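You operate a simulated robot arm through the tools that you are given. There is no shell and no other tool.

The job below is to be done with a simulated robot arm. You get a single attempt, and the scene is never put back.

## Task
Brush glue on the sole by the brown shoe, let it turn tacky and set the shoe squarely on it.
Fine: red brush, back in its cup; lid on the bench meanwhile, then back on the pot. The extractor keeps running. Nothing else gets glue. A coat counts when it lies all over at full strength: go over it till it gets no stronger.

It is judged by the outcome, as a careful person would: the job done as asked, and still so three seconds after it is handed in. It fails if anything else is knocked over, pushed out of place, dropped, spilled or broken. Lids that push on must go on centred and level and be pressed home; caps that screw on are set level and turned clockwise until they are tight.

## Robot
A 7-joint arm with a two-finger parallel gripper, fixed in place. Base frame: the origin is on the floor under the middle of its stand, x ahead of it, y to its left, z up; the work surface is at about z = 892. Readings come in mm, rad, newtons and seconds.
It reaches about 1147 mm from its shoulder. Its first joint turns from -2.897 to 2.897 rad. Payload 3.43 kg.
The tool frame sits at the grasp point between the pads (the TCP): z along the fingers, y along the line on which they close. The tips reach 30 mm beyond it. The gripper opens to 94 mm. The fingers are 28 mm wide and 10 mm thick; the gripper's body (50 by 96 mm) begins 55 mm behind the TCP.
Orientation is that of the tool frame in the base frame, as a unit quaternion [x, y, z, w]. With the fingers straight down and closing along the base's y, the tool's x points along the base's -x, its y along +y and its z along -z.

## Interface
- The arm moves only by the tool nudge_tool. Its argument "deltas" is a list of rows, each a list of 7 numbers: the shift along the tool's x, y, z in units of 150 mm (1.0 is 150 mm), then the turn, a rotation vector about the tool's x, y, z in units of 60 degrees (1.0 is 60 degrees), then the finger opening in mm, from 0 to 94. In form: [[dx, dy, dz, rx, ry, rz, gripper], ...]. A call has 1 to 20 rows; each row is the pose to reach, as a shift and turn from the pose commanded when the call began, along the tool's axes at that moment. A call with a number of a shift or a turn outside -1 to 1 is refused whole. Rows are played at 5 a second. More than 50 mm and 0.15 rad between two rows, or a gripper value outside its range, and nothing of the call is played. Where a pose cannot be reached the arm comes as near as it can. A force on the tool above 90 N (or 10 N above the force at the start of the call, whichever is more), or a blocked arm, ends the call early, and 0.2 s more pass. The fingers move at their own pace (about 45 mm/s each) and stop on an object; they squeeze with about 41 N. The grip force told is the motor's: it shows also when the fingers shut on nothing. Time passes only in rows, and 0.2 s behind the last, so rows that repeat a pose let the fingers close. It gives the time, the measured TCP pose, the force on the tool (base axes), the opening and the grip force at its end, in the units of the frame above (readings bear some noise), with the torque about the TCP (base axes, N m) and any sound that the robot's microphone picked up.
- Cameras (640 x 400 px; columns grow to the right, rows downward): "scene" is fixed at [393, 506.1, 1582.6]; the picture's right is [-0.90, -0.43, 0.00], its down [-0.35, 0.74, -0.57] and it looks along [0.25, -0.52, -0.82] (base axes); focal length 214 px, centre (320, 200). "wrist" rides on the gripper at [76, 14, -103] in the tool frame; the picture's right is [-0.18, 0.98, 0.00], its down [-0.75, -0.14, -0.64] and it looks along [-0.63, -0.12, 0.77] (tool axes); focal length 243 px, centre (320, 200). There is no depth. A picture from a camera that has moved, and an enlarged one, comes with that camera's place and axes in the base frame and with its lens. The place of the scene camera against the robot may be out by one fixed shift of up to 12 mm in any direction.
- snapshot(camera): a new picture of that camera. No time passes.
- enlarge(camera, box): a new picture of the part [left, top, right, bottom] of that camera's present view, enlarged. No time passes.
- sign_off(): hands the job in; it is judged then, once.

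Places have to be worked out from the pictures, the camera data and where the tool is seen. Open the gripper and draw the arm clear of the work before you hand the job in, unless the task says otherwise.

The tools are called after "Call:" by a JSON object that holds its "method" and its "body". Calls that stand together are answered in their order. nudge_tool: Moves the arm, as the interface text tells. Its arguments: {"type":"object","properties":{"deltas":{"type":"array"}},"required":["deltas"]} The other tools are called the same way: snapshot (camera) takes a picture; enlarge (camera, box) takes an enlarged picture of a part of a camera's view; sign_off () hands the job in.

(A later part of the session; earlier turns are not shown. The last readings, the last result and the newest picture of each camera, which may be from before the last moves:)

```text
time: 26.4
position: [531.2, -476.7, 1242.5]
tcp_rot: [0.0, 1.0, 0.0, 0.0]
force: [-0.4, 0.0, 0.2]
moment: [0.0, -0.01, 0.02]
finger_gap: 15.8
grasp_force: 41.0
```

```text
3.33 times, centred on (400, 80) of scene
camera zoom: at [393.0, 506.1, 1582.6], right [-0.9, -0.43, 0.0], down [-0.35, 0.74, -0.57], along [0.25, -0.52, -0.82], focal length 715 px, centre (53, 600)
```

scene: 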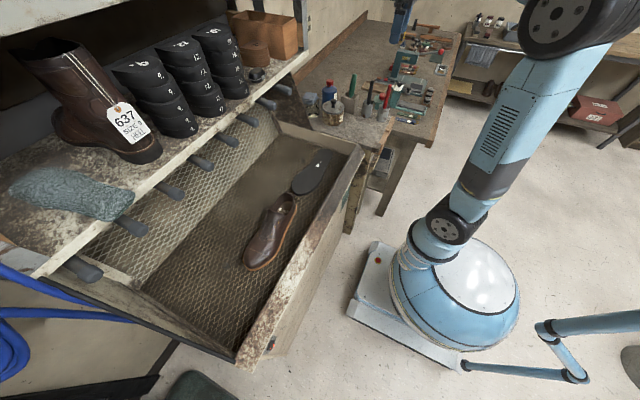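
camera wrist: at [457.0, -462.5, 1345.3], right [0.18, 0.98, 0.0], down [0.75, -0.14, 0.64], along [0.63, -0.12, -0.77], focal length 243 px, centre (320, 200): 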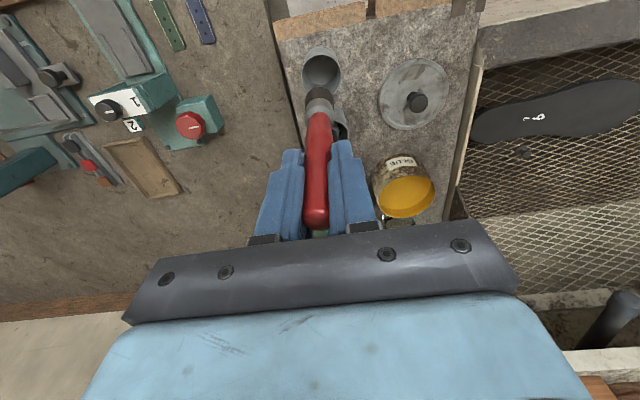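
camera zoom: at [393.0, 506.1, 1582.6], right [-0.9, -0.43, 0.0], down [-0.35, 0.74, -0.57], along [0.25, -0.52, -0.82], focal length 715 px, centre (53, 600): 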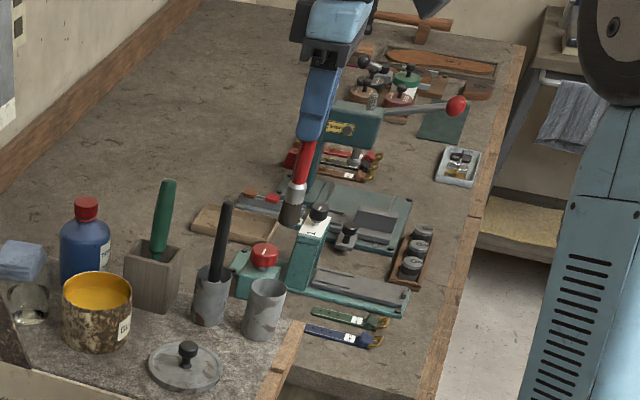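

The brush is out; bristles look dark and round. I enlarge to gauge the bristle tip position relative to the tool.

Call:
{"method": "enlarge", "body": {"camera": "wrist", "box": [270, 40, 370, 140]}}

Call:
{"method": "enlarge", "body": {"camera": "scene", "box": [370, 50, 420, 110]}}

Call:
{"method": "enlarge", "body": {"camera": "wrist", "box": [360, 140, 450, 230]}}

```text
4.00 times, centred on (320, 90) of wrist
camera zoom: at [457.0, -462.5, 1345.3], right [0.18, 0.98, 0.0], down [0.75, -0.14, 0.64], along [0.63, -0.12, -0.77], focal length 970 px, centre (320, 640)
```

zoom: 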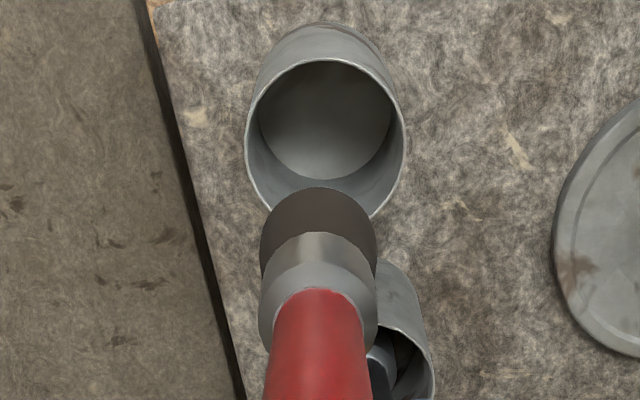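

```text
6.67 times, centred on (395, 80) of scene
camera zoom: at [393.0, 506.1, 1582.6], right [-0.9, -0.43, 0.0], down [-0.35, 0.74, -0.57], along [0.25, -0.52, -0.82], focal length 1430 px, centre (-180, 1000)
```

zoom: 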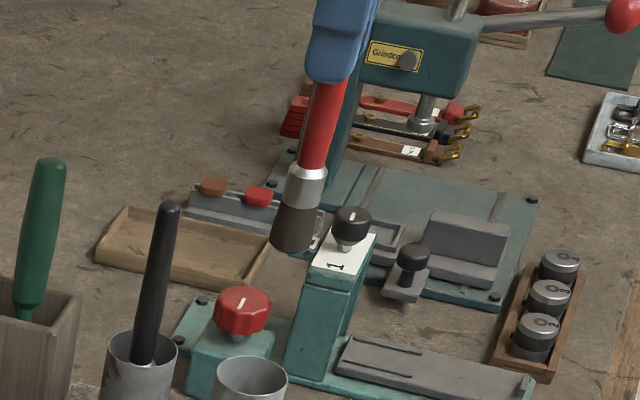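

```text
4.44 times, centred on (405, 185) of wrist
camera zoom: at [457.0, -462.5, 1345.3], right [0.18, 0.98, 0.0], down [0.75, -0.14, 0.64], along [0.63, -0.12, -0.77], focal length 1078 px, centre (-58, 267)
```

zoom: 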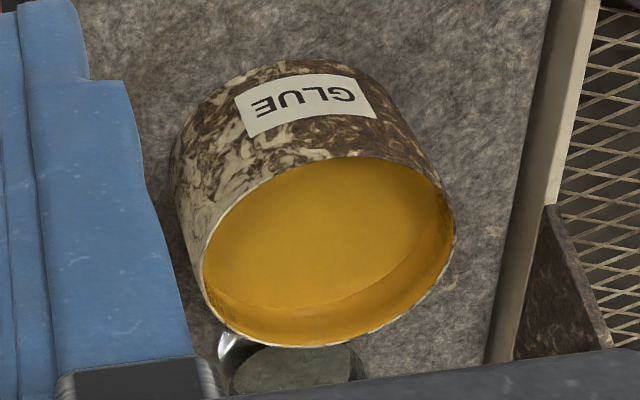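

The bristle end is about 138 mm below the TCP, ~28 mm in diameter, on the tool axis. Glue lies roughly 20 mm below the pot rim. I move first in +y, then over toward the pot.

Call:
{"method": "nudge_tool", "body": {"deltas": [[0, 0.25, 0, 0, 0, 0, 5], [0, 0.5, 0, 0, 0, 0, 5], [0, 0.737, 0, 0, 0, 0, 5], [-0.25, 0.737, 0, 0, 0, 0, 5], [-0.5, 0.737, 0, 0, 0, 0, 5], [-0.75, 0.737, 0, 0, 0, 0, 5], [-1, 0.737, 0, 0, 0, 0, 5], [-1, 0.737, 0, 0, 0, 0, 5]]}}

```text
time: 28.2
position: [684.1, -365.0, 1239.7]
tcp_rot: [-0.001, 1.0, 0.0, 0.0]
force: [-0.6, -0.1, -0.5]
moment: [-0.01, -0.01, 0.02]
finger_gap: 16.3
grasp_force: 40.6
```

Commanded position is about (681, -365.5, 1241). I move over the pot's centre (747, -365.5) and lower so the bristles stop above the rim, then look.

Call:
{"method": "nudge_tool", "body": {"deltas": [[-0.22, 0, 0, 0, 0, 0, 5], [-0.44, 0, 0, 0, 0, 0, 5], [-0.44, 0, 0.2, 0, 0, 0, 5], [-0.44, 0, 0.4, 0, 0, 0, 5], [-0.44, 0, 0.4, 0, 0, 0, 5]]}}

Call:
{"method": "snapshot", "body": {"camera": "wrist"}}

Call:
{"method": "enlarge", "body": {"camera": "scene", "box": [310, 50, 390, 140]}}

```text
time: 29.4
position: [748.4, -363.7, 1177.8]
tcp_rot: [0.0, 1.0, 0.0, 0.0]
force: [-0.4, -1.0, -0.4]
moment: [0.03, -0.02, -0.03]
finger_gap: 16.0
grasp_force: 41.0
```

```text
taken
camera wrist: at [674.0, -350.4, 1282.6], right [0.18, 0.98, 0.0], down [0.75, -0.14, 0.64], along [0.63, -0.12, -0.77], focal length 243 px, centre (320, 200)
```

wrist: 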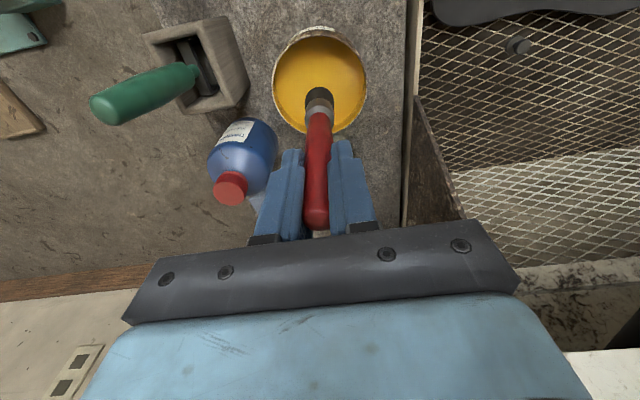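

```text
4.44 times, centred on (350, 95) of scene
camera zoom: at [393.0, 506.1, 1582.6], right [-0.9, -0.43, 0.0], down [-0.35, 0.74, -0.57], along [0.25, -0.52, -0.82], focal length 953 px, centre (187, 667)
```

zoom: 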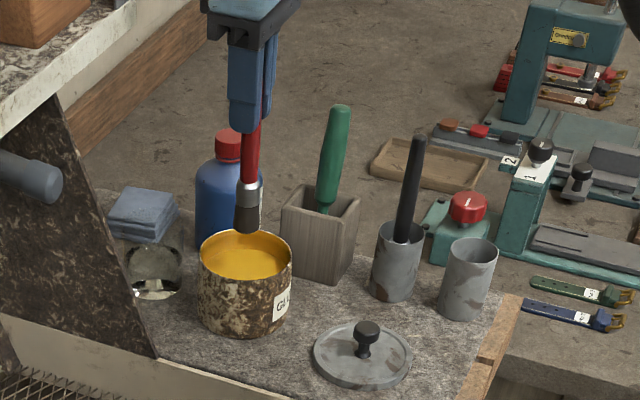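

The brush hangs over the pot's opening. I lower it into the glue, about 58 mm down.

Call:
{"method": "nudge_tool", "body": {"deltas": [[0, 0, 0.1, 0, 0, 0, 5], [0, 0, 0.2, 0, 0, 0, 5], [0, 0, 0.3, 0, 0, 0, 5], [0, 0, 0.36, 0, 0, 0, 5], [0, 0, 0.39, 0, 0, 0, 5], [0, 0, 0.39, 0, 0, 0, 5]]}}

Call:
{"method": "enlarge", "body": {"camera": "wrist", "box": [250, 20, 390, 160]}}

Call:
{"method": "enlarge", "body": {"camera": "scene", "box": [320, 60, 370, 140]}}

```text
time: 30.8
position: [746.5, -366.6, 1125.9]
tcp_rot: [0.0, 1.0, 0.0, 0.002]
force: [3.6, -0.6, 25.5]
moment: [-0.2, -0.41, -0.03]
finger_gap: 15.7
grasp_force: 40.7
```

```text
2.86 times, centred on (320, 90) of wrist
camera zoom: at [672.4, -351.1, 1229.2], right [0.18, 0.98, 0.0], down [0.75, -0.14, 0.64], along [0.63, -0.12, -0.76], focal length 693 px, centre (320, 514)
```

zoom: 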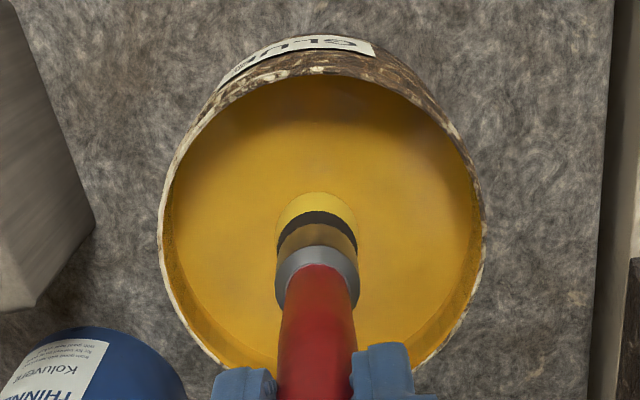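

```text
5.00 times, centred on (345, 100) of scene
camera zoom: at [393.0, 506.1, 1582.6], right [-0.9, -0.43, 0.0], down [-0.35, 0.74, -0.57], along [0.25, -0.52, -0.82], focal length 1072 px, centre (195, 700)
```

zoom: 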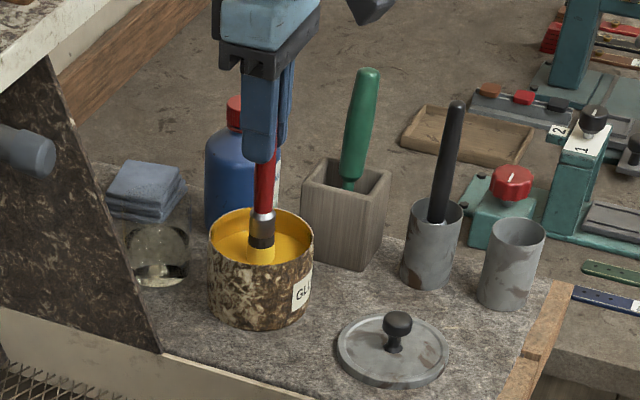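

A 25 N force shows the bristles bottomed on the glue/pot, and the bristle end has turned yellow. I lift off slightly and check the brush.

Call:
{"method": "nudge_tool", "body": {"deltas": [[0, 0, -0.05, 0, 0, 0, 5], [0, 0, -0.1, 0, 0, 0, 5], [0, 0, -0.2, 0, 0, 0, 5], [0, 0, -0.35, 0, 0, 0, 5], [0, 0, -0.35, 0, 0, 0, 5]]}}

Call:
{"method": "enlarge", "body": {"camera": "wrist", "box": [250, 20, 390, 160]}}

Call:
{"method": "enlarge", "body": {"camera": "scene", "box": [320, 60, 370, 140]}}

```text
time: 32.0
position: [745.5, -364.9, 1177.1]
tcp_rot: [-0.001, 1.0, 0.0, -0.001]
force: [-1.5, -0.1, -0.7]
moment: [-0.01, 0.01, -0.01]
finger_gap: 16.1
grasp_force: 40.9
```

```text
2.86 times, centred on (320, 90) of wrist
camera zoom: at [671.5, -350.5, 1280.7], right [0.18, 0.98, 0.0], down [0.75, -0.14, 0.64], along [0.63, -0.12, -0.77], focal length 693 px, centre (320, 514)
```

zoom: 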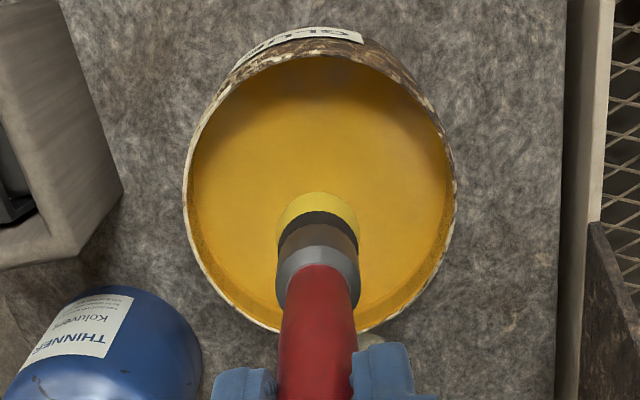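

```text
5.00 times, centred on (345, 100) of scene
camera zoom: at [393.0, 506.1, 1582.6], right [-0.9, -0.43, 0.0], down [-0.35, 0.74, -0.57], along [0.25, -0.52, -0.82], focal length 1072 px, centre (195, 700)
```

zoom: 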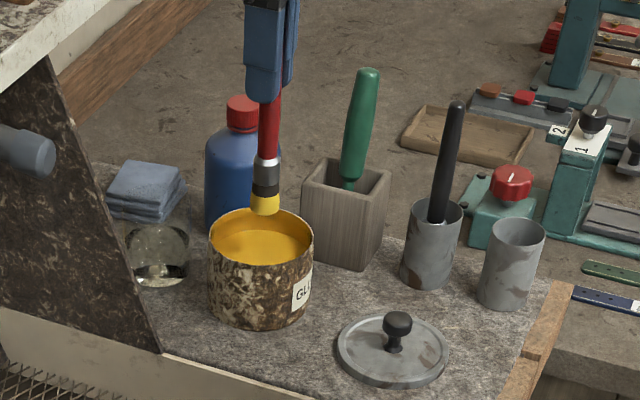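

The brush is loaded with glue at its tip. I hold over the pot for a moment to let it drip off, then raise a little and draw back to x≈690.

Call:
{"method": "nudge_tool", "body": {"deltas": [[0, 0, 0, 0, 0, 0, 5], [0, 0, 0, 0, 0, 0, 5], [0, 0, 0, 0, 0, 0, 5], [0, 0, 0, 0, 0, 0, 5], [0, 0, 0, 0, 0, 0, 5], [0, 0, -0.25, 0, 0, 0, 5], [0, 0, -0.4, 0, 0, 0, 5], [0.1, 0.25, -0.4, 0, 0, 0, 5], [0.2, 0.5, -0.4, 0, 0, 0, 5], [0.3, 0.75, -0.4, 0, 0, 0, 5], [0.4, 1, -0.4, 0, 0, 0, 5], [0.4, 1, -0.4, 0, 0, 0, 5]]}}

Call:
{"method": "snapshot", "body": {"camera": "wrist"}}

Call:
{"method": "snapshot", "body": {"camera": "scene"}}

```text
time: 34.6
position: [687.0, -214.3, 1239.0]
tcp_rot: [-0.001, 1.0, 0.001, 0.0]
force: [-0.5, -0.1, 0.2]
moment: [0.03, -0.02, -0.02]
finger_gap: 16.2
grasp_force: 40.5
```

```text
taken
camera wrist: at [612.1, -199.9, 1342.8], right [0.18, 0.98, 0.0], down [0.75, -0.14, 0.64], along [0.63, -0.12, -0.77], focal length 243 px, centre (320, 200)
```

wrist: 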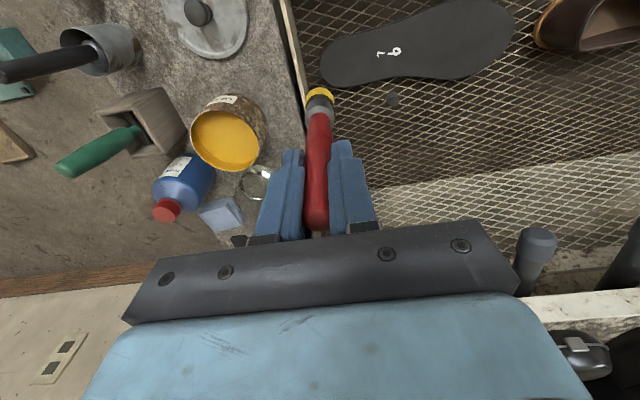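

```text
taken
```

scene: 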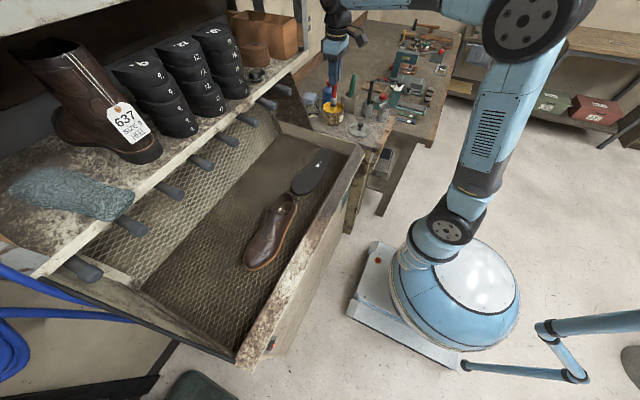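

The sole comes into view. I move over the middle of the sole at height and take a detailed look to get its outline.

Call:
{"method": "nudge_tool", "body": {"deltas": [[0, 0.25, 0, 0, 0, 0, 5], [0, 0.5, 0, 0, 0, 0, 5], [0, 0.73, 0, 0, 0, 0, 5], [0, 0.73, 0, 0, 0, 0, 5]]}}

Call:
{"method": "snapshot", "body": {"camera": "wrist"}}

Call:
{"method": "enlarge", "body": {"camera": "wrist", "box": [180, 0, 480, 150]}}

Call:
{"method": "enlarge", "body": {"camera": "scene", "box": [260, 110, 360, 210]}}

```text
time: 35.6
position: [689.0, -105.2, 1237.3]
tcp_rot: [0.0, 1.0, 0.0, 0.001]
force: [-0.8, -0.9, -0.3]
moment: [0.0, 0.0, -0.01]
finger_gap: 16.0
grasp_force: 40.9
```

```text
taken
camera wrist: at [614.8, -91.0, 1342.0], right [0.18, 0.98, 0.0], down [0.75, -0.14, 0.64], along [0.63, -0.12, -0.77], focal length 243 px, centre (320, 200)
```

wrist: 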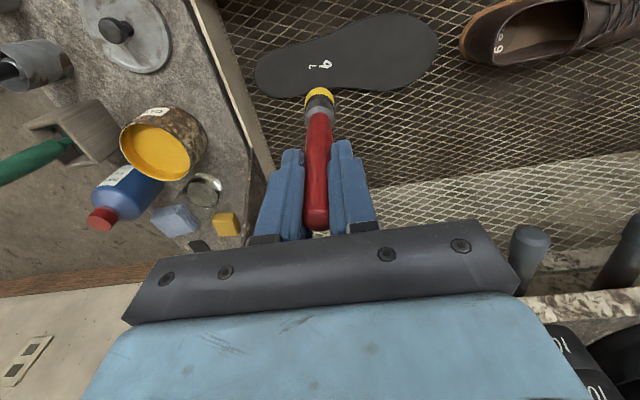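

```text
2.13 times, centred on (330, 75) of wrist
camera zoom: at [614.8, -91.0, 1342.0], right [0.18, 0.98, 0.0], down [0.75, -0.14, 0.64], along [0.63, -0.12, -0.77], focal length 518 px, centre (299, 467)
```

zoom: 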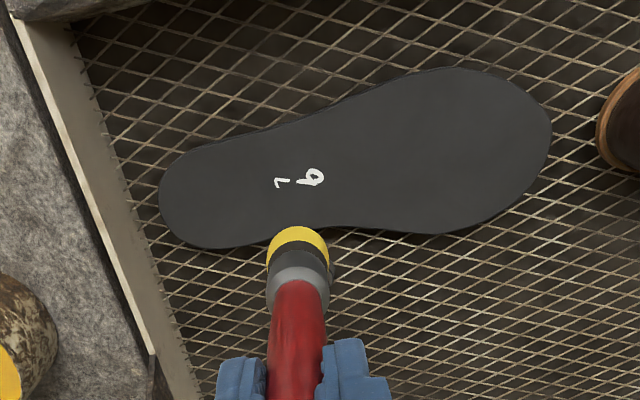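

```text
4.00 times, centred on (310, 160) of scene
camera zoom: at [393.0, 506.1, 1582.6], right [-0.9, -0.43, 0.0], down [-0.35, 0.74, -0.57], along [0.25, -0.52, -0.82], focal length 858 px, centre (360, 360)
```

zoom: 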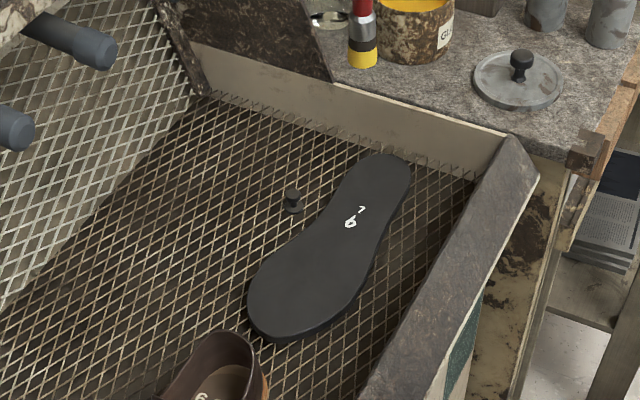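

I derive the sole outline: about y -215 (heel) to +76 (toe), x 661–737 at the heel and 651–755 at the ball, lying almost exactly along y. I lower the brush over the middle of the sole, staying about 35 mm above it.

Call:
{"method": "nudge_tool", "body": {"deltas": [[-0.04, 0.02, 0.25, 0, 0, 0, 5], [-0.08, 0.04, 0.5, 0, 0, 0, 5], [-0.08, 0.04, 0.75, 0, 0, 0, 5], [-0.08, 0.04, 1, 0, 0, 0, 5], [-0.08, 0.04, 1, 0, 0, 0, 5]]}}

Call:
{"method": "snapshot", "body": {"camera": "wrist"}}

Call:
{"method": "enlarge", "body": {"camera": "scene", "box": [260, 110, 360, 210]}}

```text
time: 36.8
position: [700.4, -99.0, 1085.5]
tcp_rot: [0.0, 1.0, 0.0, 0.0]
force: [0.1, 0.2, -0.3]
moment: [0.02, -0.02, -0.01]
finger_gap: 16.0
grasp_force: 40.9
```

```text
taken
camera wrist: at [626.2, -83.8, 1189.5], right [0.18, 0.98, 0.0], down [0.75, -0.14, 0.64], along [0.63, -0.12, -0.77], focal length 243 px, centre (320, 200)
```

wrist: 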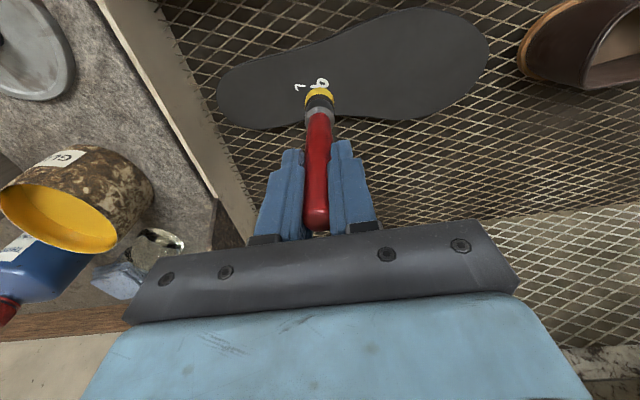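

```text
4.00 times, centred on (310, 160) of scene
camera zoom: at [393.0, 506.1, 1582.6], right [-0.9, -0.43, 0.0], down [-0.35, 0.74, -0.57], along [0.25, -0.52, -0.82], focal length 858 px, centre (360, 360)
```

zoom: 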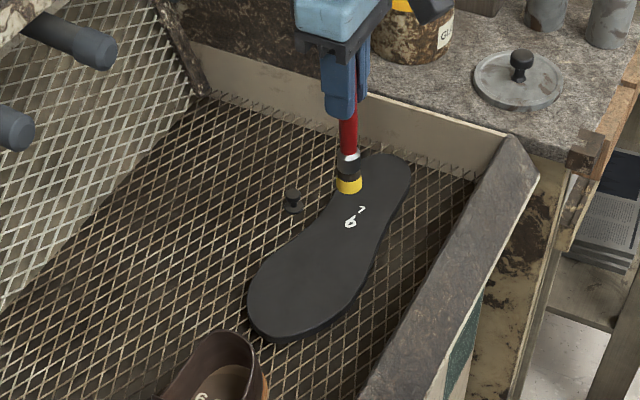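

The brush is above the sole's middle. I lower another 30 mm, then approach in fine steps for contact.

Call:
{"method": "nudge_tool", "body": {"deltas": [[0, 0, 0.1, 0, 0, 0, 5], [0, 0, 0.2, 0, 0, 0, 5], [0, 0, 0.2, 0, 0, 0, 5]]}}

Call:
{"method": "enlarge", "body": {"camera": "wrist", "box": [200, 0, 500, 150]}}

Call:
{"method": "enlarge", "body": {"camera": "scene", "box": [270, 130, 350, 200]}}

```text
time: 37.6
position: [697.5, -99.0, 1055.8]
tcp_rot: [0.0, 1.0, 0.001, 0.0]
force: [-0.3, 0.1, -0.9]
moment: [-0.01, 0.0, 0.01]
finger_gap: 16.0
grasp_force: 41.1
```

```text
2.13 times, centred on (350, 75) of wrist
camera zoom: at [624.1, -85.1, 1159.2], right [0.18, 0.98, 0.0], down [0.75, -0.14, 0.64], along [0.63, -0.12, -0.77], focal length 518 px, centre (256, 467)
```

zoom: 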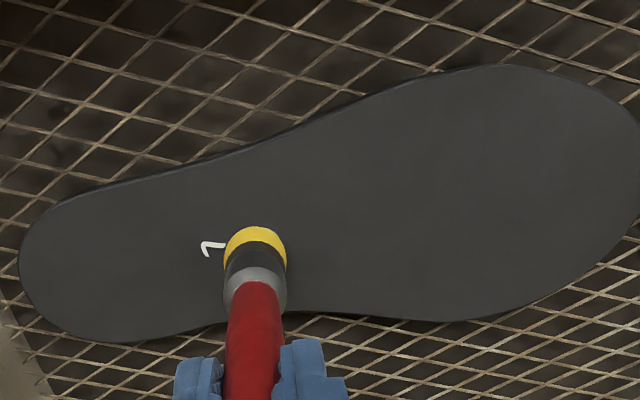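

```text
5.71 times, centred on (310, 165) of scene
camera zoom: at [393.0, 506.1, 1582.6], right [-0.9, -0.43, 0.0], down [-0.35, 0.74, -0.57], along [0.25, -0.52, -0.82], focal length 1226 px, centre (377, 400)
```

zoom: 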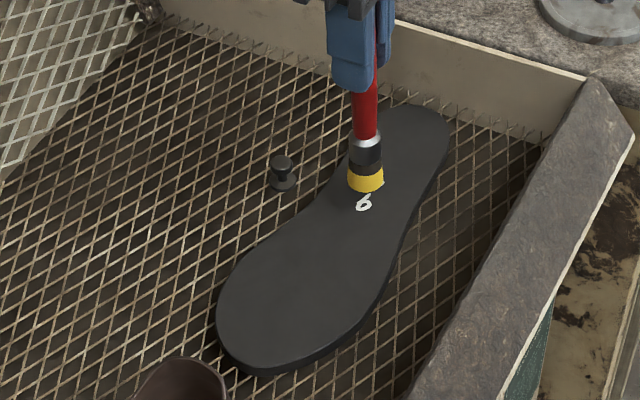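

No contact at TCP z≈1055. I step down 1 mm at a time.

Call:
{"method": "nudge_tool", "body": {"deltas": [[0, 0, 0.0133, 0, 0, 0, 5], [0, 0, 0.0267, 0, 0, 0, 5], [0, 0, 0.0333, 0, 0, 0, 5], [0, 0, 0.04, 0, 0, 0, 5], [0, 0, 0.04, 0, 0, 0, 5]]}}

Call:
{"method": "enlarge", "body": {"camera": "scene", "box": [290, 140, 340, 180]}}

```text
time: 38.8
position: [701.5, -100.1, 1050.5]
tcp_rot: [0.0, 1.0, 0.0, 0.0]
force: [0.0, -0.5, -0.2]
moment: [0.01, 0.0, -0.01]
finger_gap: 16.2
grasp_force: 41.3
```

```text
10.00 times, centred on (315, 160) of scene
camera zoom: at [393.0, 506.1, 1582.6], right [-0.9, -0.43, 0.0], down [-0.35, 0.74, -0.57], along [0.25, -0.52, -0.82], focal length 2145 px, centre (370, 600)
```

zoom: 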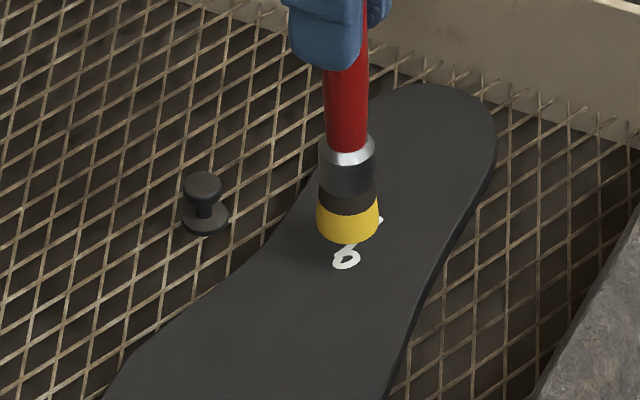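

Very near the surface now. Continue with three 1 mm steps.

Call:
{"method": "nudge_tool", "body": {"deltas": [[0, 0, 0.0067, 0, 0, 0, 5], [0, 0, 0.0133, 0, 0, 0, 5], [0, 0, 0.02, 0, 0, 0, 5], [0, 0, 0.02, 0, 0, 0, 5]]}}

Call:
{"method": "enlarge", "body": {"camera": "scene", "box": [290, 140, 340, 180]}}

```text
time: 39.8
position: [699.1, -101.5, 1047.6]
tcp_rot: [0.0, 1.0, 0.001, 0.0]
force: [-0.5, -0.4, -0.4]
moment: [0.02, 0.01, 0.02]
finger_gap: 16.0
grasp_force: 40.3
```

```text
10.00 times, centred on (315, 160) of scene
camera zoom: at [393.0, 506.1, 1582.6], right [-0.9, -0.43, 0.0], down [-0.35, 0.74, -0.57], along [0.25, -0.52, -0.82], focal length 2145 px, centre (370, 600)
```

zoom: 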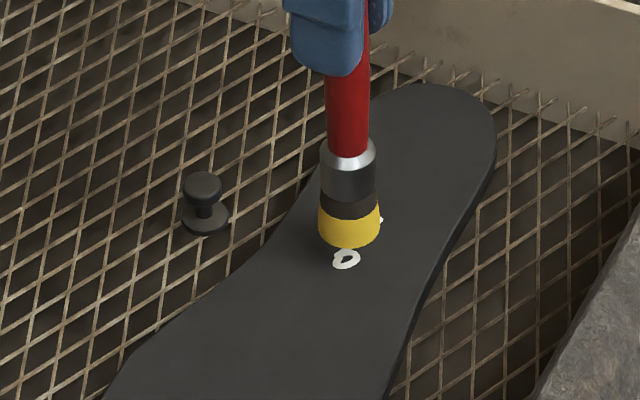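

Still no force at z≈1047. Continue down 1 mm at a time.

Call:
{"method": "nudge_tool", "body": {"deltas": [[0, 0, 0.0067, 0, 0, 0, 5], [0, 0, 0.0133, 0, 0, 0, 5], [0, 0, 0.02, 0, 0, 0, 5], [0, 0, 0.02, 0, 0, 0, 5]]}}

Call:
{"method": "enlarge", "body": {"camera": "scene", "box": [290, 140, 340, 180]}}

```text
time: 40.8
position: [699.9, -99.8, 1043.7]
tcp_rot: [0.0, 1.0, 0.001, 0.001]
force: [-0.2, 0.0, 0.2]
moment: [0.02, 0.02, -0.01]
finger_gap: 16.0
grasp_force: 41.3
```

```text
10.00 times, centred on (315, 160) of scene
camera zoom: at [393.0, 506.1, 1582.6], right [-0.9, -0.43, 0.0], down [-0.35, 0.74, -0.57], along [0.25, -0.52, -0.82], focal length 2145 px, centre (370, 600)
```

zoom: 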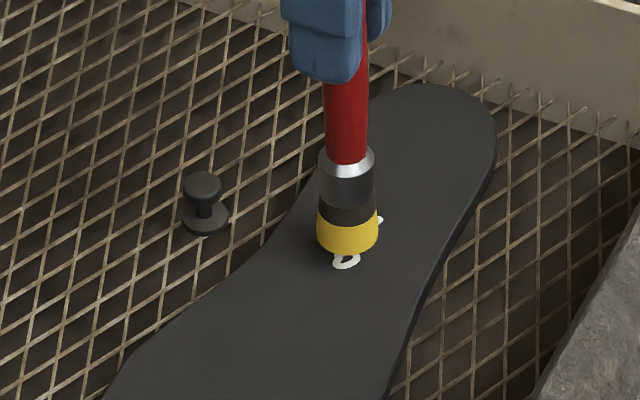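

Still no contact at z≈1043.5. I go on with 1 mm steps.

Call:
{"method": "nudge_tool", "body": {"deltas": [[0, 0, 0.0067, 0, 0, 0, 5], [0, 0, 0.0133, 0, 0, 0, 5], [0, 0, 0.02, 0, 0, 0, 5], [0, 0, 0.02, 0, 0, 0, 5]]}}

Call:
{"method": "enlarge", "body": {"camera": "scene", "box": [290, 140, 340, 180]}}

```text
time: 41.8
position: [700.4, -99.5, 1040.7]
tcp_rot: [-0.001, 1.0, 0.001, 0.0]
force: [-0.1, 0.0, -0.2]
moment: [-0.01, 0.02, 0.01]
finger_gap: 16.2
grasp_force: 41.2
```

```text
10.00 times, centred on (315, 160) of scene
camera zoom: at [393.0, 506.1, 1582.6], right [-0.9, -0.43, 0.0], down [-0.35, 0.74, -0.57], along [0.25, -0.52, -0.82], focal length 2145 px, centre (370, 600)
```

zoom: 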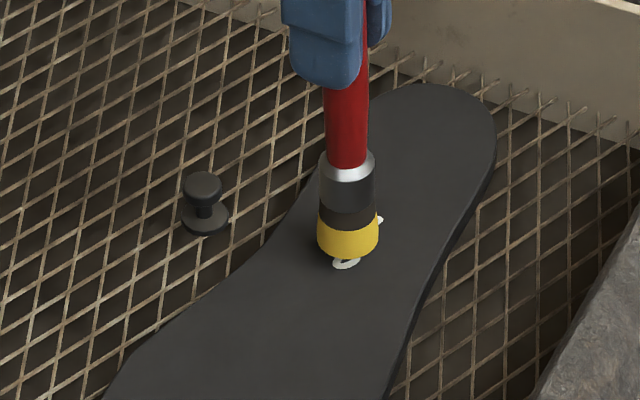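

Brush still free at z≈1040.5; I keep stepping down.

Call:
{"method": "nudge_tool", "body": {"deltas": [[0, 0, 0.0067, 0, 0, 0, 5], [0, 0, 0.0133, 0, 0, 0, 5], [0, 0, 0.02, 0, 0, 0, 5], [0, 0, 0.02, 0, 0, 0, 5]]}}

Call:
{"method": "enlarge", "body": {"camera": "scene", "box": [290, 140, 340, 180]}}

```text
time: 42.8
position: [699.5, -99.6, 1038.1]
tcp_rot: [0.0, 1.0, 0.0, 0.0]
force: [-0.3, -0.4, -1.0]
moment: [-0.02, -0.03, -0.01]
finger_gap: 15.9
grasp_force: 40.8
```

```text
10.00 times, centred on (315, 160) of scene
camera zoom: at [393.0, 506.1, 1582.6], right [-0.9, -0.43, 0.0], down [-0.35, 0.74, -0.57], along [0.25, -0.52, -0.82], focal length 2145 px, centre (370, 600)
```

zoom: 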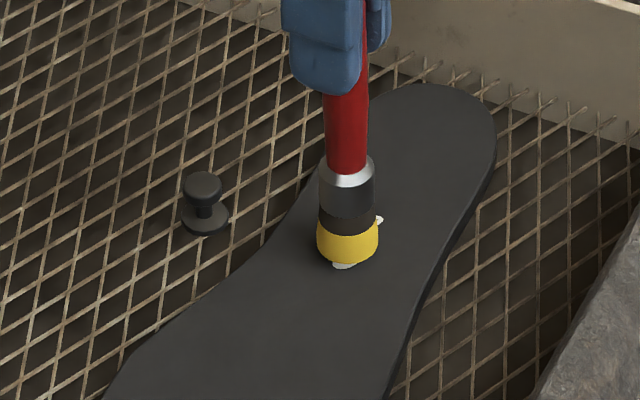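

From the label geometry the bristles should be only ~2 mm above the sole. Continue with finer 0.7 mm steps.

Call:
{"method": "nudge_tool", "body": {"deltas": [[0, 0, 0.005, 0, 0, 0, 5], [0, 0, 0.01, 0, 0, 0, 5], [0, 0, 0.015, 0, 0, 0, 5], [0, 0, 0.015, 0, 0, 0, 5]]}}

Call:
{"method": "enlarge", "body": {"camera": "scene", "box": [290, 140, 340, 180]}}

```text
time: 43.8
position: [701.0, -100.0, 1036.3]
tcp_rot: [-0.001, 1.0, 0.0, 0.0]
force: [-1.2, 0.1, 1.4]
moment: [-0.07, 0.03, 0.03]
finger_gap: 16.1
grasp_force: 41.3
```

```text
10.00 times, centred on (315, 160) of scene
camera zoom: at [393.0, 506.1, 1582.6], right [-0.9, -0.43, 0.0], down [-0.35, 0.74, -0.57], along [0.25, -0.52, -0.82], focal length 2145 px, centre (370, 600)
```

zoom: 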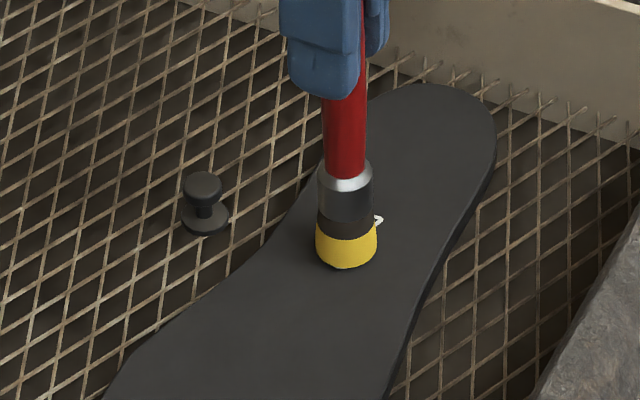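

A first touch appears (1.4 N). I make a short test stroke of 20 mm in +y, a half-millimetre deeper, to see the deposit and the force.

Call:
{"method": "nudge_tool", "body": {"deltas": [[0, 0, 0.0035, 0, 0, 0, 5], [0, 0.03, 0.0035, 0, 0, 0, 5], [0, 0.06, 0.0035, 0, 0, 0, 5], [0, 0.1, 0.0035, 0, 0, 0, 5], [0, 0.13, 0.0035, 0, 0, 0, 5]]}}

Call:
{"method": "enlarge", "body": {"camera": "scene", "box": [290, 140, 340, 180]}}

Call:
{"method": "enlarge", "body": {"camera": "wrist", "box": [200, 0, 440, 160]}}

```text
time: 45.0
position: [699.6, -80.6, 1034.6]
tcp_rot: [0.001, 1.0, 0.0, 0.001]
force: [1.3, -4.9, 8.4]
moment: [-0.66, -0.03, 0.01]
finger_gap: 16.0
grasp_force: 41.4
```

```text
10.00 times, centred on (315, 160) of scene
camera zoom: at [393.0, 506.1, 1582.6], right [-0.9, -0.43, 0.0], down [-0.35, 0.74, -0.57], along [0.25, -0.52, -0.82], focal length 2145 px, centre (370, 600)
```

zoom: 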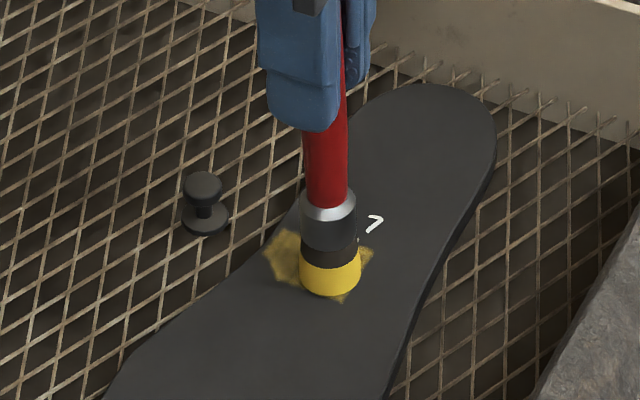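

```text
2.50 times, centred on (320, 80) of wrist
camera zoom: at [625.2, -65.6, 1139.0], right [0.18, 0.98, 0.0], down [0.75, -0.14, 0.64], along [0.63, -0.12, -0.77], focal length 606 px, centre (320, 500)
```

zoom: 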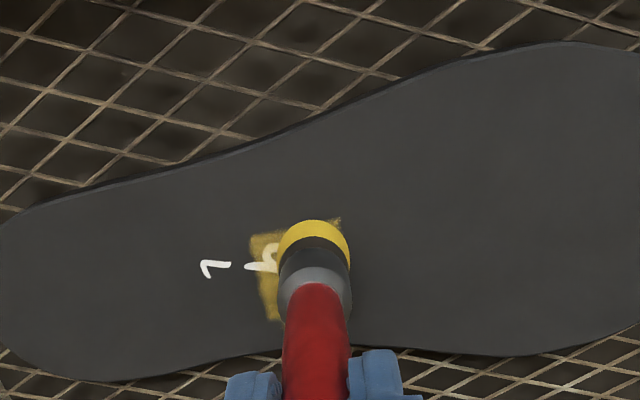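

The stroke leaves a translucent glue patch about 35 mm wide and the sole did not move (Fz≈8 N). Now I stroke along the forepart: up at x≈690, around the toe, back at x≈712.

Call:
{"method": "nudge_tool", "body": {"deltas": [[0.061, 0.07, -0.001, 0, 0, 0, 5], [0.061, 0.157, -0.001, 0, 0, 0, 5], [0.061, 0.244, -0.001, 0, 0, 0, 5], [0.061, 0.33, -0.001, 0, 0, 0, 5], [0.061, 0.417, -0.001, 0, 0, 0, 5], [0.061, 0.504, -0.001, 0, 0, 0, 5], [0.061, 0.59, -0.001, 0, 0, 0, 5], [0.061, 0.677, -0.001, 0, 0, 0, 5], [0.061, 0.764, -0.001, 0, 0, 0, 5], [0.061, 0.85, -0.001, 0, 0, 0, 5], [0.054, 0.93, -0.001, 0, 0, 0, 5], [-0.006, 0.965, -0.001, 0, 0, 0, 5], [-0.086, 0.95, -0.001, 0, 0, 0, 5], [-0.086, 0.87, -0.001, 0, 0, 0, 5], [-0.086, 0.784, -0.001, 0, 0, 0, 5], [-0.086, 0.697, -0.001, 0, 0, 0, 5], [-0.086, 0.61, -0.001, 0, 0, 0, 5], [-0.086, 0.524, -0.001, 0, 0, 0, 5], [-0.086, 0.437, -0.001, 0, 0, 0, 5], [-0.086, 0.35, -0.001, 0, 0, 0, 5]]}}

Call:
{"method": "snapshot", "body": {"camera": "wrist"}}

Call:
{"method": "enlarge", "body": {"camera": "scene", "box": [260, 120, 350, 200]}}

```text
time: 49.2
position: [712.1, -27.4, 1034.9]
tcp_rot: [0.0, 1.0, 0.001, 0.001]
force: [0.0, 1.1, 3.3]
moment: [0.24, 0.01, 0.02]
finger_gap: 15.8
grasp_force: 40.8
```

```text
taken
camera wrist: at [637.7, -12.6, 1138.9], right [0.18, 0.98, 0.0], down [0.75, -0.14, 0.64], along [0.63, -0.12, -0.77], focal length 243 px, centre (320, 200)
```

wrist: 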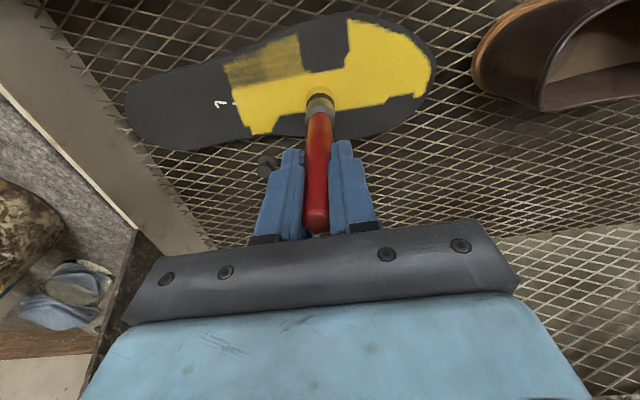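

```text
5.00 times, centred on (305, 160) of scene
camera zoom: at [393.0, 506.1, 1582.6], right [-0.9, -0.43, 0.0], down [-0.35, 0.74, -0.57], along [0.25, -0.52, -0.82], focal length 1072 px, centre (395, 400)
```

zoom: 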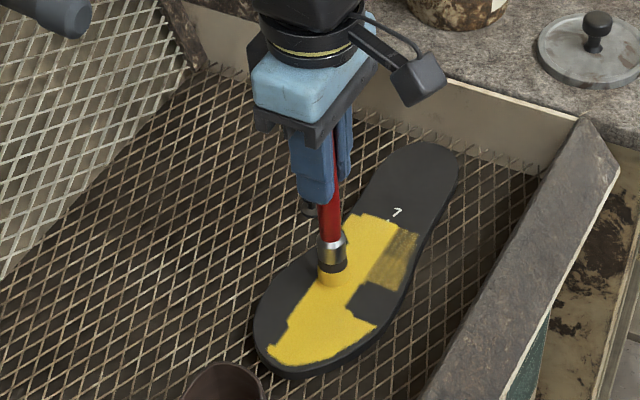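

Coverage is going on well, but the bristles look less loaded. I enlarge both views to check coverage and the brush.

Call:
{"method": "enlarge", "body": {"camera": "wrist", "box": [110, 0, 450, 170]}}

Call:
{"method": "enlarge", "body": {"camera": "scene", "box": [300, 150, 350, 190]}}

```text
1.88 times, centred on (280, 85) of wrist
camera zoom: at [637.7, -12.6, 1138.9], right [0.18, 0.98, 0.0], down [0.75, -0.14, 0.64], along [0.63, -0.12, -0.77], focal length 457 px, centre (395, 416)
```

zoom: 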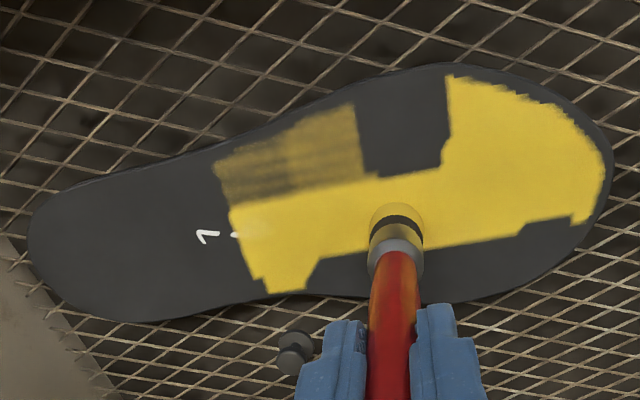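

```text
10.00 times, centred on (325, 170) of scene
camera zoom: at [393.0, 506.1, 1582.6], right [-0.9, -0.43, 0.0], down [-0.35, 0.74, -0.57], along [0.25, -0.52, -0.82], focal length 2145 px, centre (270, 500)
```

zoom: 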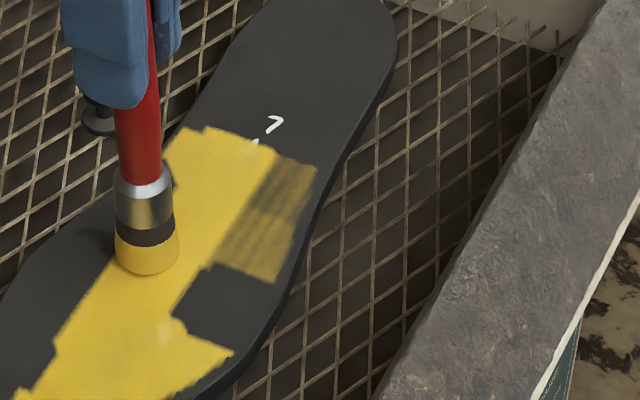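

The brush still carries glue. Next I stroke round the forepart's edge: +x side, toe, then down the -x side, about 9 mm inside the rim.

Call:
{"method": "nudge_tool", "body": {"deltas": [[-0.066, 0, 0, 0, 0, 0, 5], [-0.14, 0.014, 0, 0, 0, 0, 5], [-0.2, 0.08, 0, 0, 0, 0, 5], [-0.226, 0.16, 0, 0, 0, 0, 5], [-0.226, 0.24, 0, 0, 0, 0, 5], [-0.22, 0.32, 0, 0, 0, 0, 5], [-0.193, 0.4, 0, 0, 0, 0, 5], [-0.16, 0.474, 0, 0, 0, 0, 5], [-0.106, 0.547, 0, 0, 0, 0, 5], [-0.04, 0.607, 0, 0, 0, 0, 5], [0.04, 0.64, 0, 0, 0, 0, 5], [0.12, 0.627, 0, 0, 0, 0, 5], [0.194, 0.56, 0, 0, 0, 0, 5], [0.254, 0.48, 0, 0, 0, 0, 5], [0.3, 0.394, 0, 0, 0, 0, 5], [0.334, 0.307, 0, 0, 0, 0, 5], [0.35, 0.22, 0, 0, 0, 0, 5], [0.354, 0.134, 0, 0, 0, 0, 5], [0.354, 0.047, 0, 0, 0, 0, 5], [0.347, -0.04, 0, 0, 0, 0, 5]]}}

Call:
{"method": "enlarge", "body": {"camera": "wrist", "box": [110, 0, 530, 210]}}

Call:
{"method": "enlarge", "body": {"camera": "scene", "box": [260, 120, 350, 200]}}

```text
time: 53.4
position: [660.7, -32.5, 1033.0]
tcp_rot: [0.0, 1.0, 0.0, 0.0]
force: [-1.7, 11.6, 17.9]
moment: [1.88, 0.2, 0.01]
finger_gap: 16.1
grasp_force: 41.6
```

```text
1.52 times, centred on (320, 105) of wrist
camera zoom: at [585.6, -18.5, 1136.8], right [0.18, 0.98, 0.0], down [0.75, -0.14, 0.64], along [0.63, -0.12, -0.77], focal length 370 px, centre (320, 345)
```

zoom: 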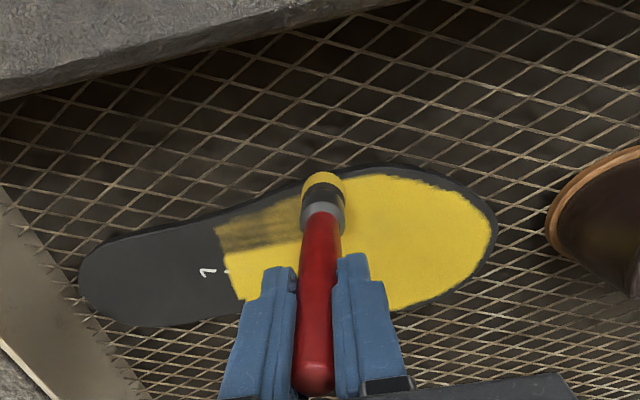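

```text
5.00 times, centred on (305, 160) of scene
camera zoom: at [393.0, 506.1, 1582.6], right [-0.9, -0.43, 0.0], down [-0.35, 0.74, -0.57], along [0.25, -0.52, -0.82], focal length 1072 px, centre (395, 400)
```

zoom: 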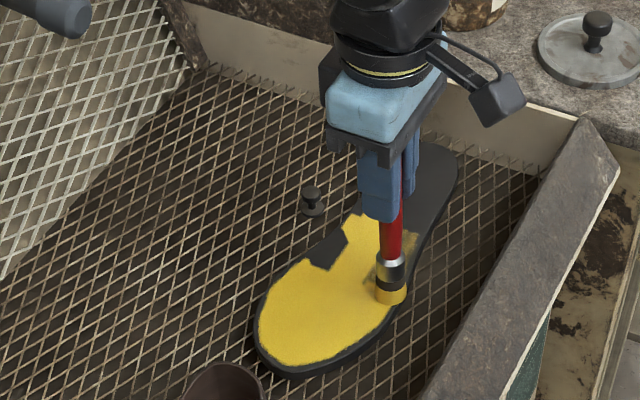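

Forepart is largely covered; force rose to 18 N at the -x edge, so I raise about 0.6 mm. I continue down the -x edge toward the heel and back along x≈690.

Call:
{"method": "nudge_tool", "body": {"deltas": [[-0.02, -0.08, -0.004, 0, 0, 0, 5], [-0.047, -0.166, -0.004, 0, 0, 0, 5], [-0.067, -0.253, -0.004, 0, 0, 0, 5], [-0.073, -0.34, -0.004, 0, 0, 0, 5], [-0.073, -0.426, -0.004, 0, 0, 0, 5], [-0.073, -0.513, -0.004, 0, 0, 0, 5], [-0.073, -0.6, -0.004, 0, 0, 0, 5], [-0.067, -0.686, -0.004, 0, 0, 0, 5], [-0.067, -0.773, -0.004, 0, 0, 0, 5], [-0.067, -0.86, -0.004, 0, 0, 0, 5], [-0.087, -0.946, -0.004, 0, 0, 0, 5], [-0.12, -1.0, -0.004, 0, 0, 0, 5], [-0.2, -1.0, -0.004, 0, 0, 0, 5], [-0.2, -0.913, -0.004, 0, 0, 0, 5], [-0.2, -0.826, -0.004, 0, 0, 0, 5], [-0.2, -0.74, -0.004, 0, 0, 0, 5], [-0.2, -0.653, -0.004, 0, 0, 0, 5], [-0.2, -0.566, -0.004, 0, 0, 0, 5], [-0.2, -0.48, -0.004, 0, 0, 0, 5], [-0.2, -0.393, -0.004, 0, 0, 0, 5]]}}

Call:
{"method": "enlarge", "body": {"camera": "wrist", "box": [110, 0, 530, 210]}}

Call:
{"method": "enlarge", "body": {"camera": "scene", "box": [260, 120, 350, 200]}}

```text
time: 57.6
position: [690.2, -90.7, 1037.5]
tcp_rot: [0.0, 1.0, 0.0, 0.001]
force: [0.5, -0.1, -1.3]
moment: [0.01, 0.0, 0.05]
finger_gap: 16.1
grasp_force: 41.4
```

```text
1.52 times, centred on (320, 105) of wrist
camera zoom: at [615.5, -76.7, 1140.1], right [0.18, 0.98, 0.0], down [0.75, -0.14, 0.64], along [0.63, -0.12, -0.77], focal length 370 px, centre (320, 345)
```

zoom: 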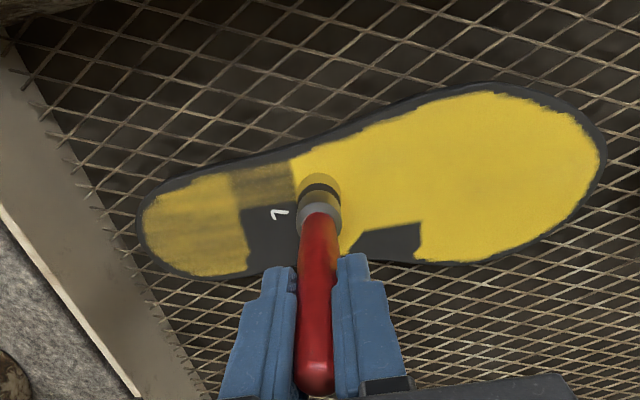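

```text
5.00 times, centred on (305, 160) of scene
camera zoom: at [393.0, 506.1, 1582.6], right [-0.9, -0.43, 0.0], down [-0.35, 0.74, -0.57], along [0.25, -0.52, -0.82], focal length 1072 px, centre (395, 400)
```

zoom: 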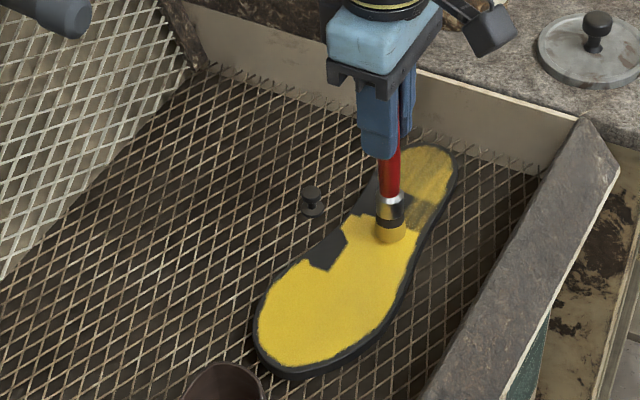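

The coat region stops evenly a few mm from the rim, in zones; the heel and waist are still faint and the bristles look depleted. I go back to re-dip: lift first.

Call:
{"method": "nudge_tool", "body": {"deltas": [[0, 0, -0.25, 0, 0, 0, 5], [0, 0, -0.5, 0, 0, 0, 5], [0, 0, -0.75, 0, 0, 0, 5], [0, 0, -1.0, 0, 0, 0, 5], [0, -0.25, -1.0, 0, 0, 0, 5], [0, -0.5, -1.0, 0, 0, 0, 5], [-0.05, -0.75, -1.0, 0, 0, 0, 5], [-0.1, -1.0, -1.0, 0, 0, 0, 5], [-0.1, -1.0, -1.0, 0, 0, 0, 5]]}}

Call:
{"method": "enlarge", "body": {"camera": "scene", "box": [260, 120, 350, 200]}}

Call:
{"method": "snapshot", "body": {"camera": "wrist"}}

```text
time: 59.6
position: [705.0, -241.4, 1185.7]
tcp_rot: [0.0, 1.0, 0.0, 0.0]
force: [-0.3, -1.2, -0.6]
moment: [-0.01, -0.02, 0.02]
finger_gap: 16.1
grasp_force: 40.9
```

```text
5.00 times, centred on (305, 160) of scene
camera zoom: at [393.0, 506.1, 1582.6], right [-0.9, -0.43, 0.0], down [-0.35, 0.74, -0.57], along [0.25, -0.52, -0.82], focal length 1072 px, centre (395, 400)
```

zoom: 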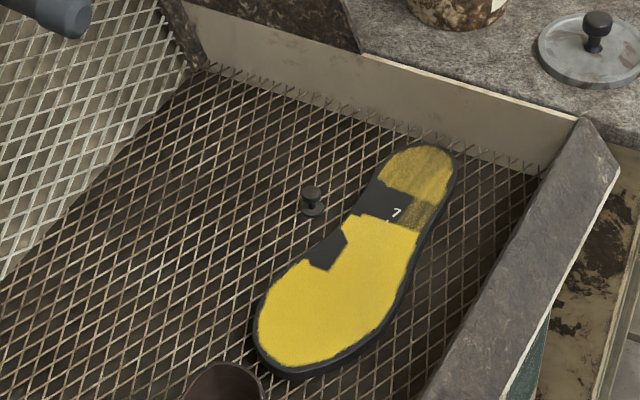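

```text
taken
camera wrist: at [630.1, -227.4, 1289.8], right [0.18, 0.98, 0.0], down [0.75, -0.14, 0.64], along [0.63, -0.12, -0.77], focal length 243 px, centre (320, 200)
```

wrist: 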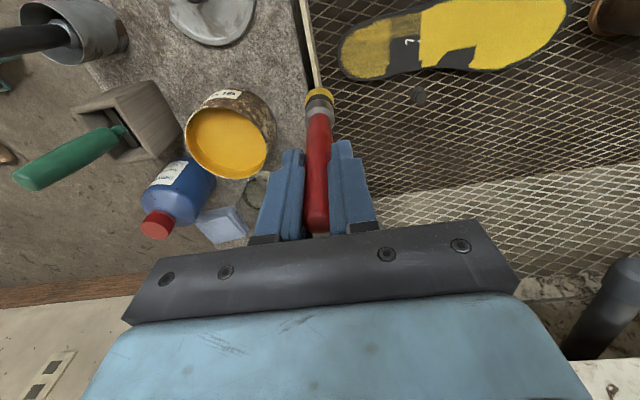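

The picture shows clearly which zones remain: heel faint, two waist zones bare. I move over the pot and dip again.

Call:
{"method": "nudge_tool", "body": {"deltas": [[-0.05, -0.25, 0, 0, 0, 0, 5], [-0.15, -0.5, 0, 0, 0, 0, 5], [-0.25, -0.75, 0, 0, 0, 0, 5], [-0.281, -0.817, 0, 0, 0, 0, 5], [-0.281, -0.817, 0.15, 0, 0, 0, 5], [-0.281, -0.817, 0.3, 0, 0, 0, 5], [-0.281, -0.817, 0.38, 0, 0, 0, 5], [-0.281, -0.817, 0.41, 0, 0, 0, 5], [-0.281, -0.817, 0.41, 0, 0, 0, 5]]}}

Call:
{"method": "enlarge", "body": {"camera": "wrist", "box": [250, 20, 390, 160]}}

Call:
{"method": "enlarge", "body": {"camera": "scene", "box": [320, 60, 370, 140]}}

```text
time: 61.6
position: [748.0, -364.6, 1123.9]
tcp_rot: [0.0, 1.0, -0.001, 0.001]
force: [-0.1, -0.1, 21.6]
moment: [-0.05, 0.18, 0.02]
finger_gap: 15.8
grasp_force: 41.0
```

```text
2.86 times, centred on (320, 90) of wrist
camera zoom: at [673.2, -350.5, 1228.5], right [0.18, 0.98, 0.0], down [0.75, -0.14, 0.64], along [0.63, -0.12, -0.77], focal length 693 px, centre (320, 514)
```

zoom: 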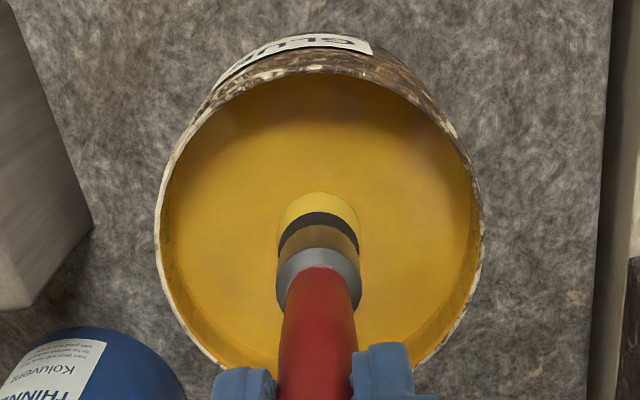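

```text
5.00 times, centred on (345, 100) of scene
camera zoom: at [393.0, 506.1, 1582.6], right [-0.9, -0.43, 0.0], down [-0.35, 0.74, -0.57], along [0.25, -0.52, -0.82], focal length 1072 px, centre (195, 700)
```

zoom: 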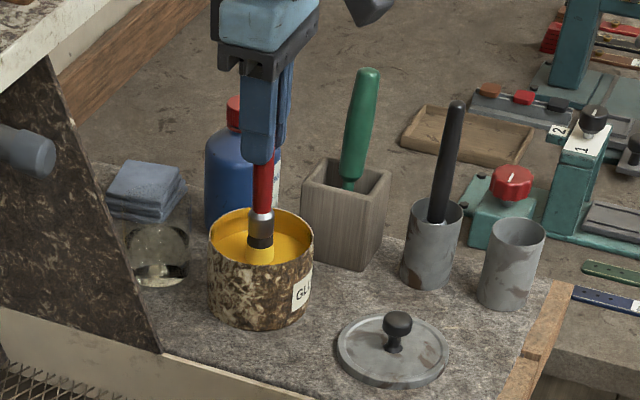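

The bristles are fully yellow again. I lift out, pause over the pot to let it drip, and head back toward the heel of the sole.

Call:
{"method": "nudge_tool", "body": {"deltas": [[0, 0, -0.1, 0, 0, 0, 5], [0, 0, -0.25, 0, 0, 0, 5], [0, 0, -0.42, 0, 0, 0, 5], [0, 0, -0.42, 0, 0, 0, 5], [0, 0, -0.42, 0, 0, 0, 5], [0, 0, -0.42, 0, 0, 0, 5], [0.05, 0.25, -0.42, 0, 0, 0, 5], [0.1, 0.5, -0.42, 0, 0, 0, 5], [0.2, 0.75, -0.42, 0, 0, 0, 5], [0.28, 1.0, -0.42, 0, 0, 0, 5], [0.28, 1.0, -0.42, 0, 0, 0, 5]]}}

Call:
{"method": "snapshot", "body": {"camera": "wrist"}}

```text
time: 64.0
position: [704.6, -214.4, 1186.6]
tcp_rot: [0.0, 1.0, 0.0, 0.0]
force: [-0.3, 0.7, 0.1]
moment: [-0.02, 0.02, -0.02]
finger_gap: 15.9
grasp_force: 41.4
```

```text
taken
camera wrist: at [630.1, -200.4, 1290.7], right [0.18, 0.98, 0.0], down [0.75, -0.14, 0.64], along [0.63, -0.12, -0.77], focal length 243 px, centre (320, 200)
```

wrist: 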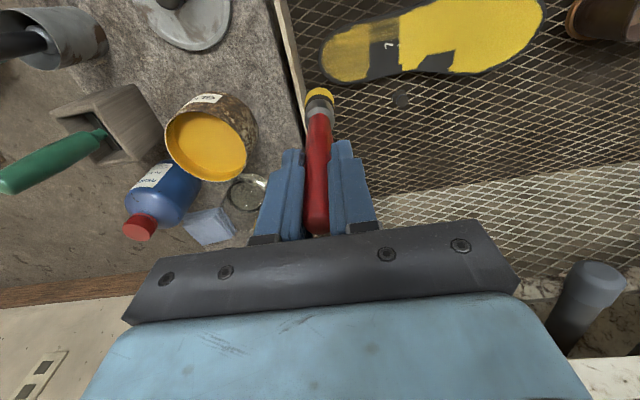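

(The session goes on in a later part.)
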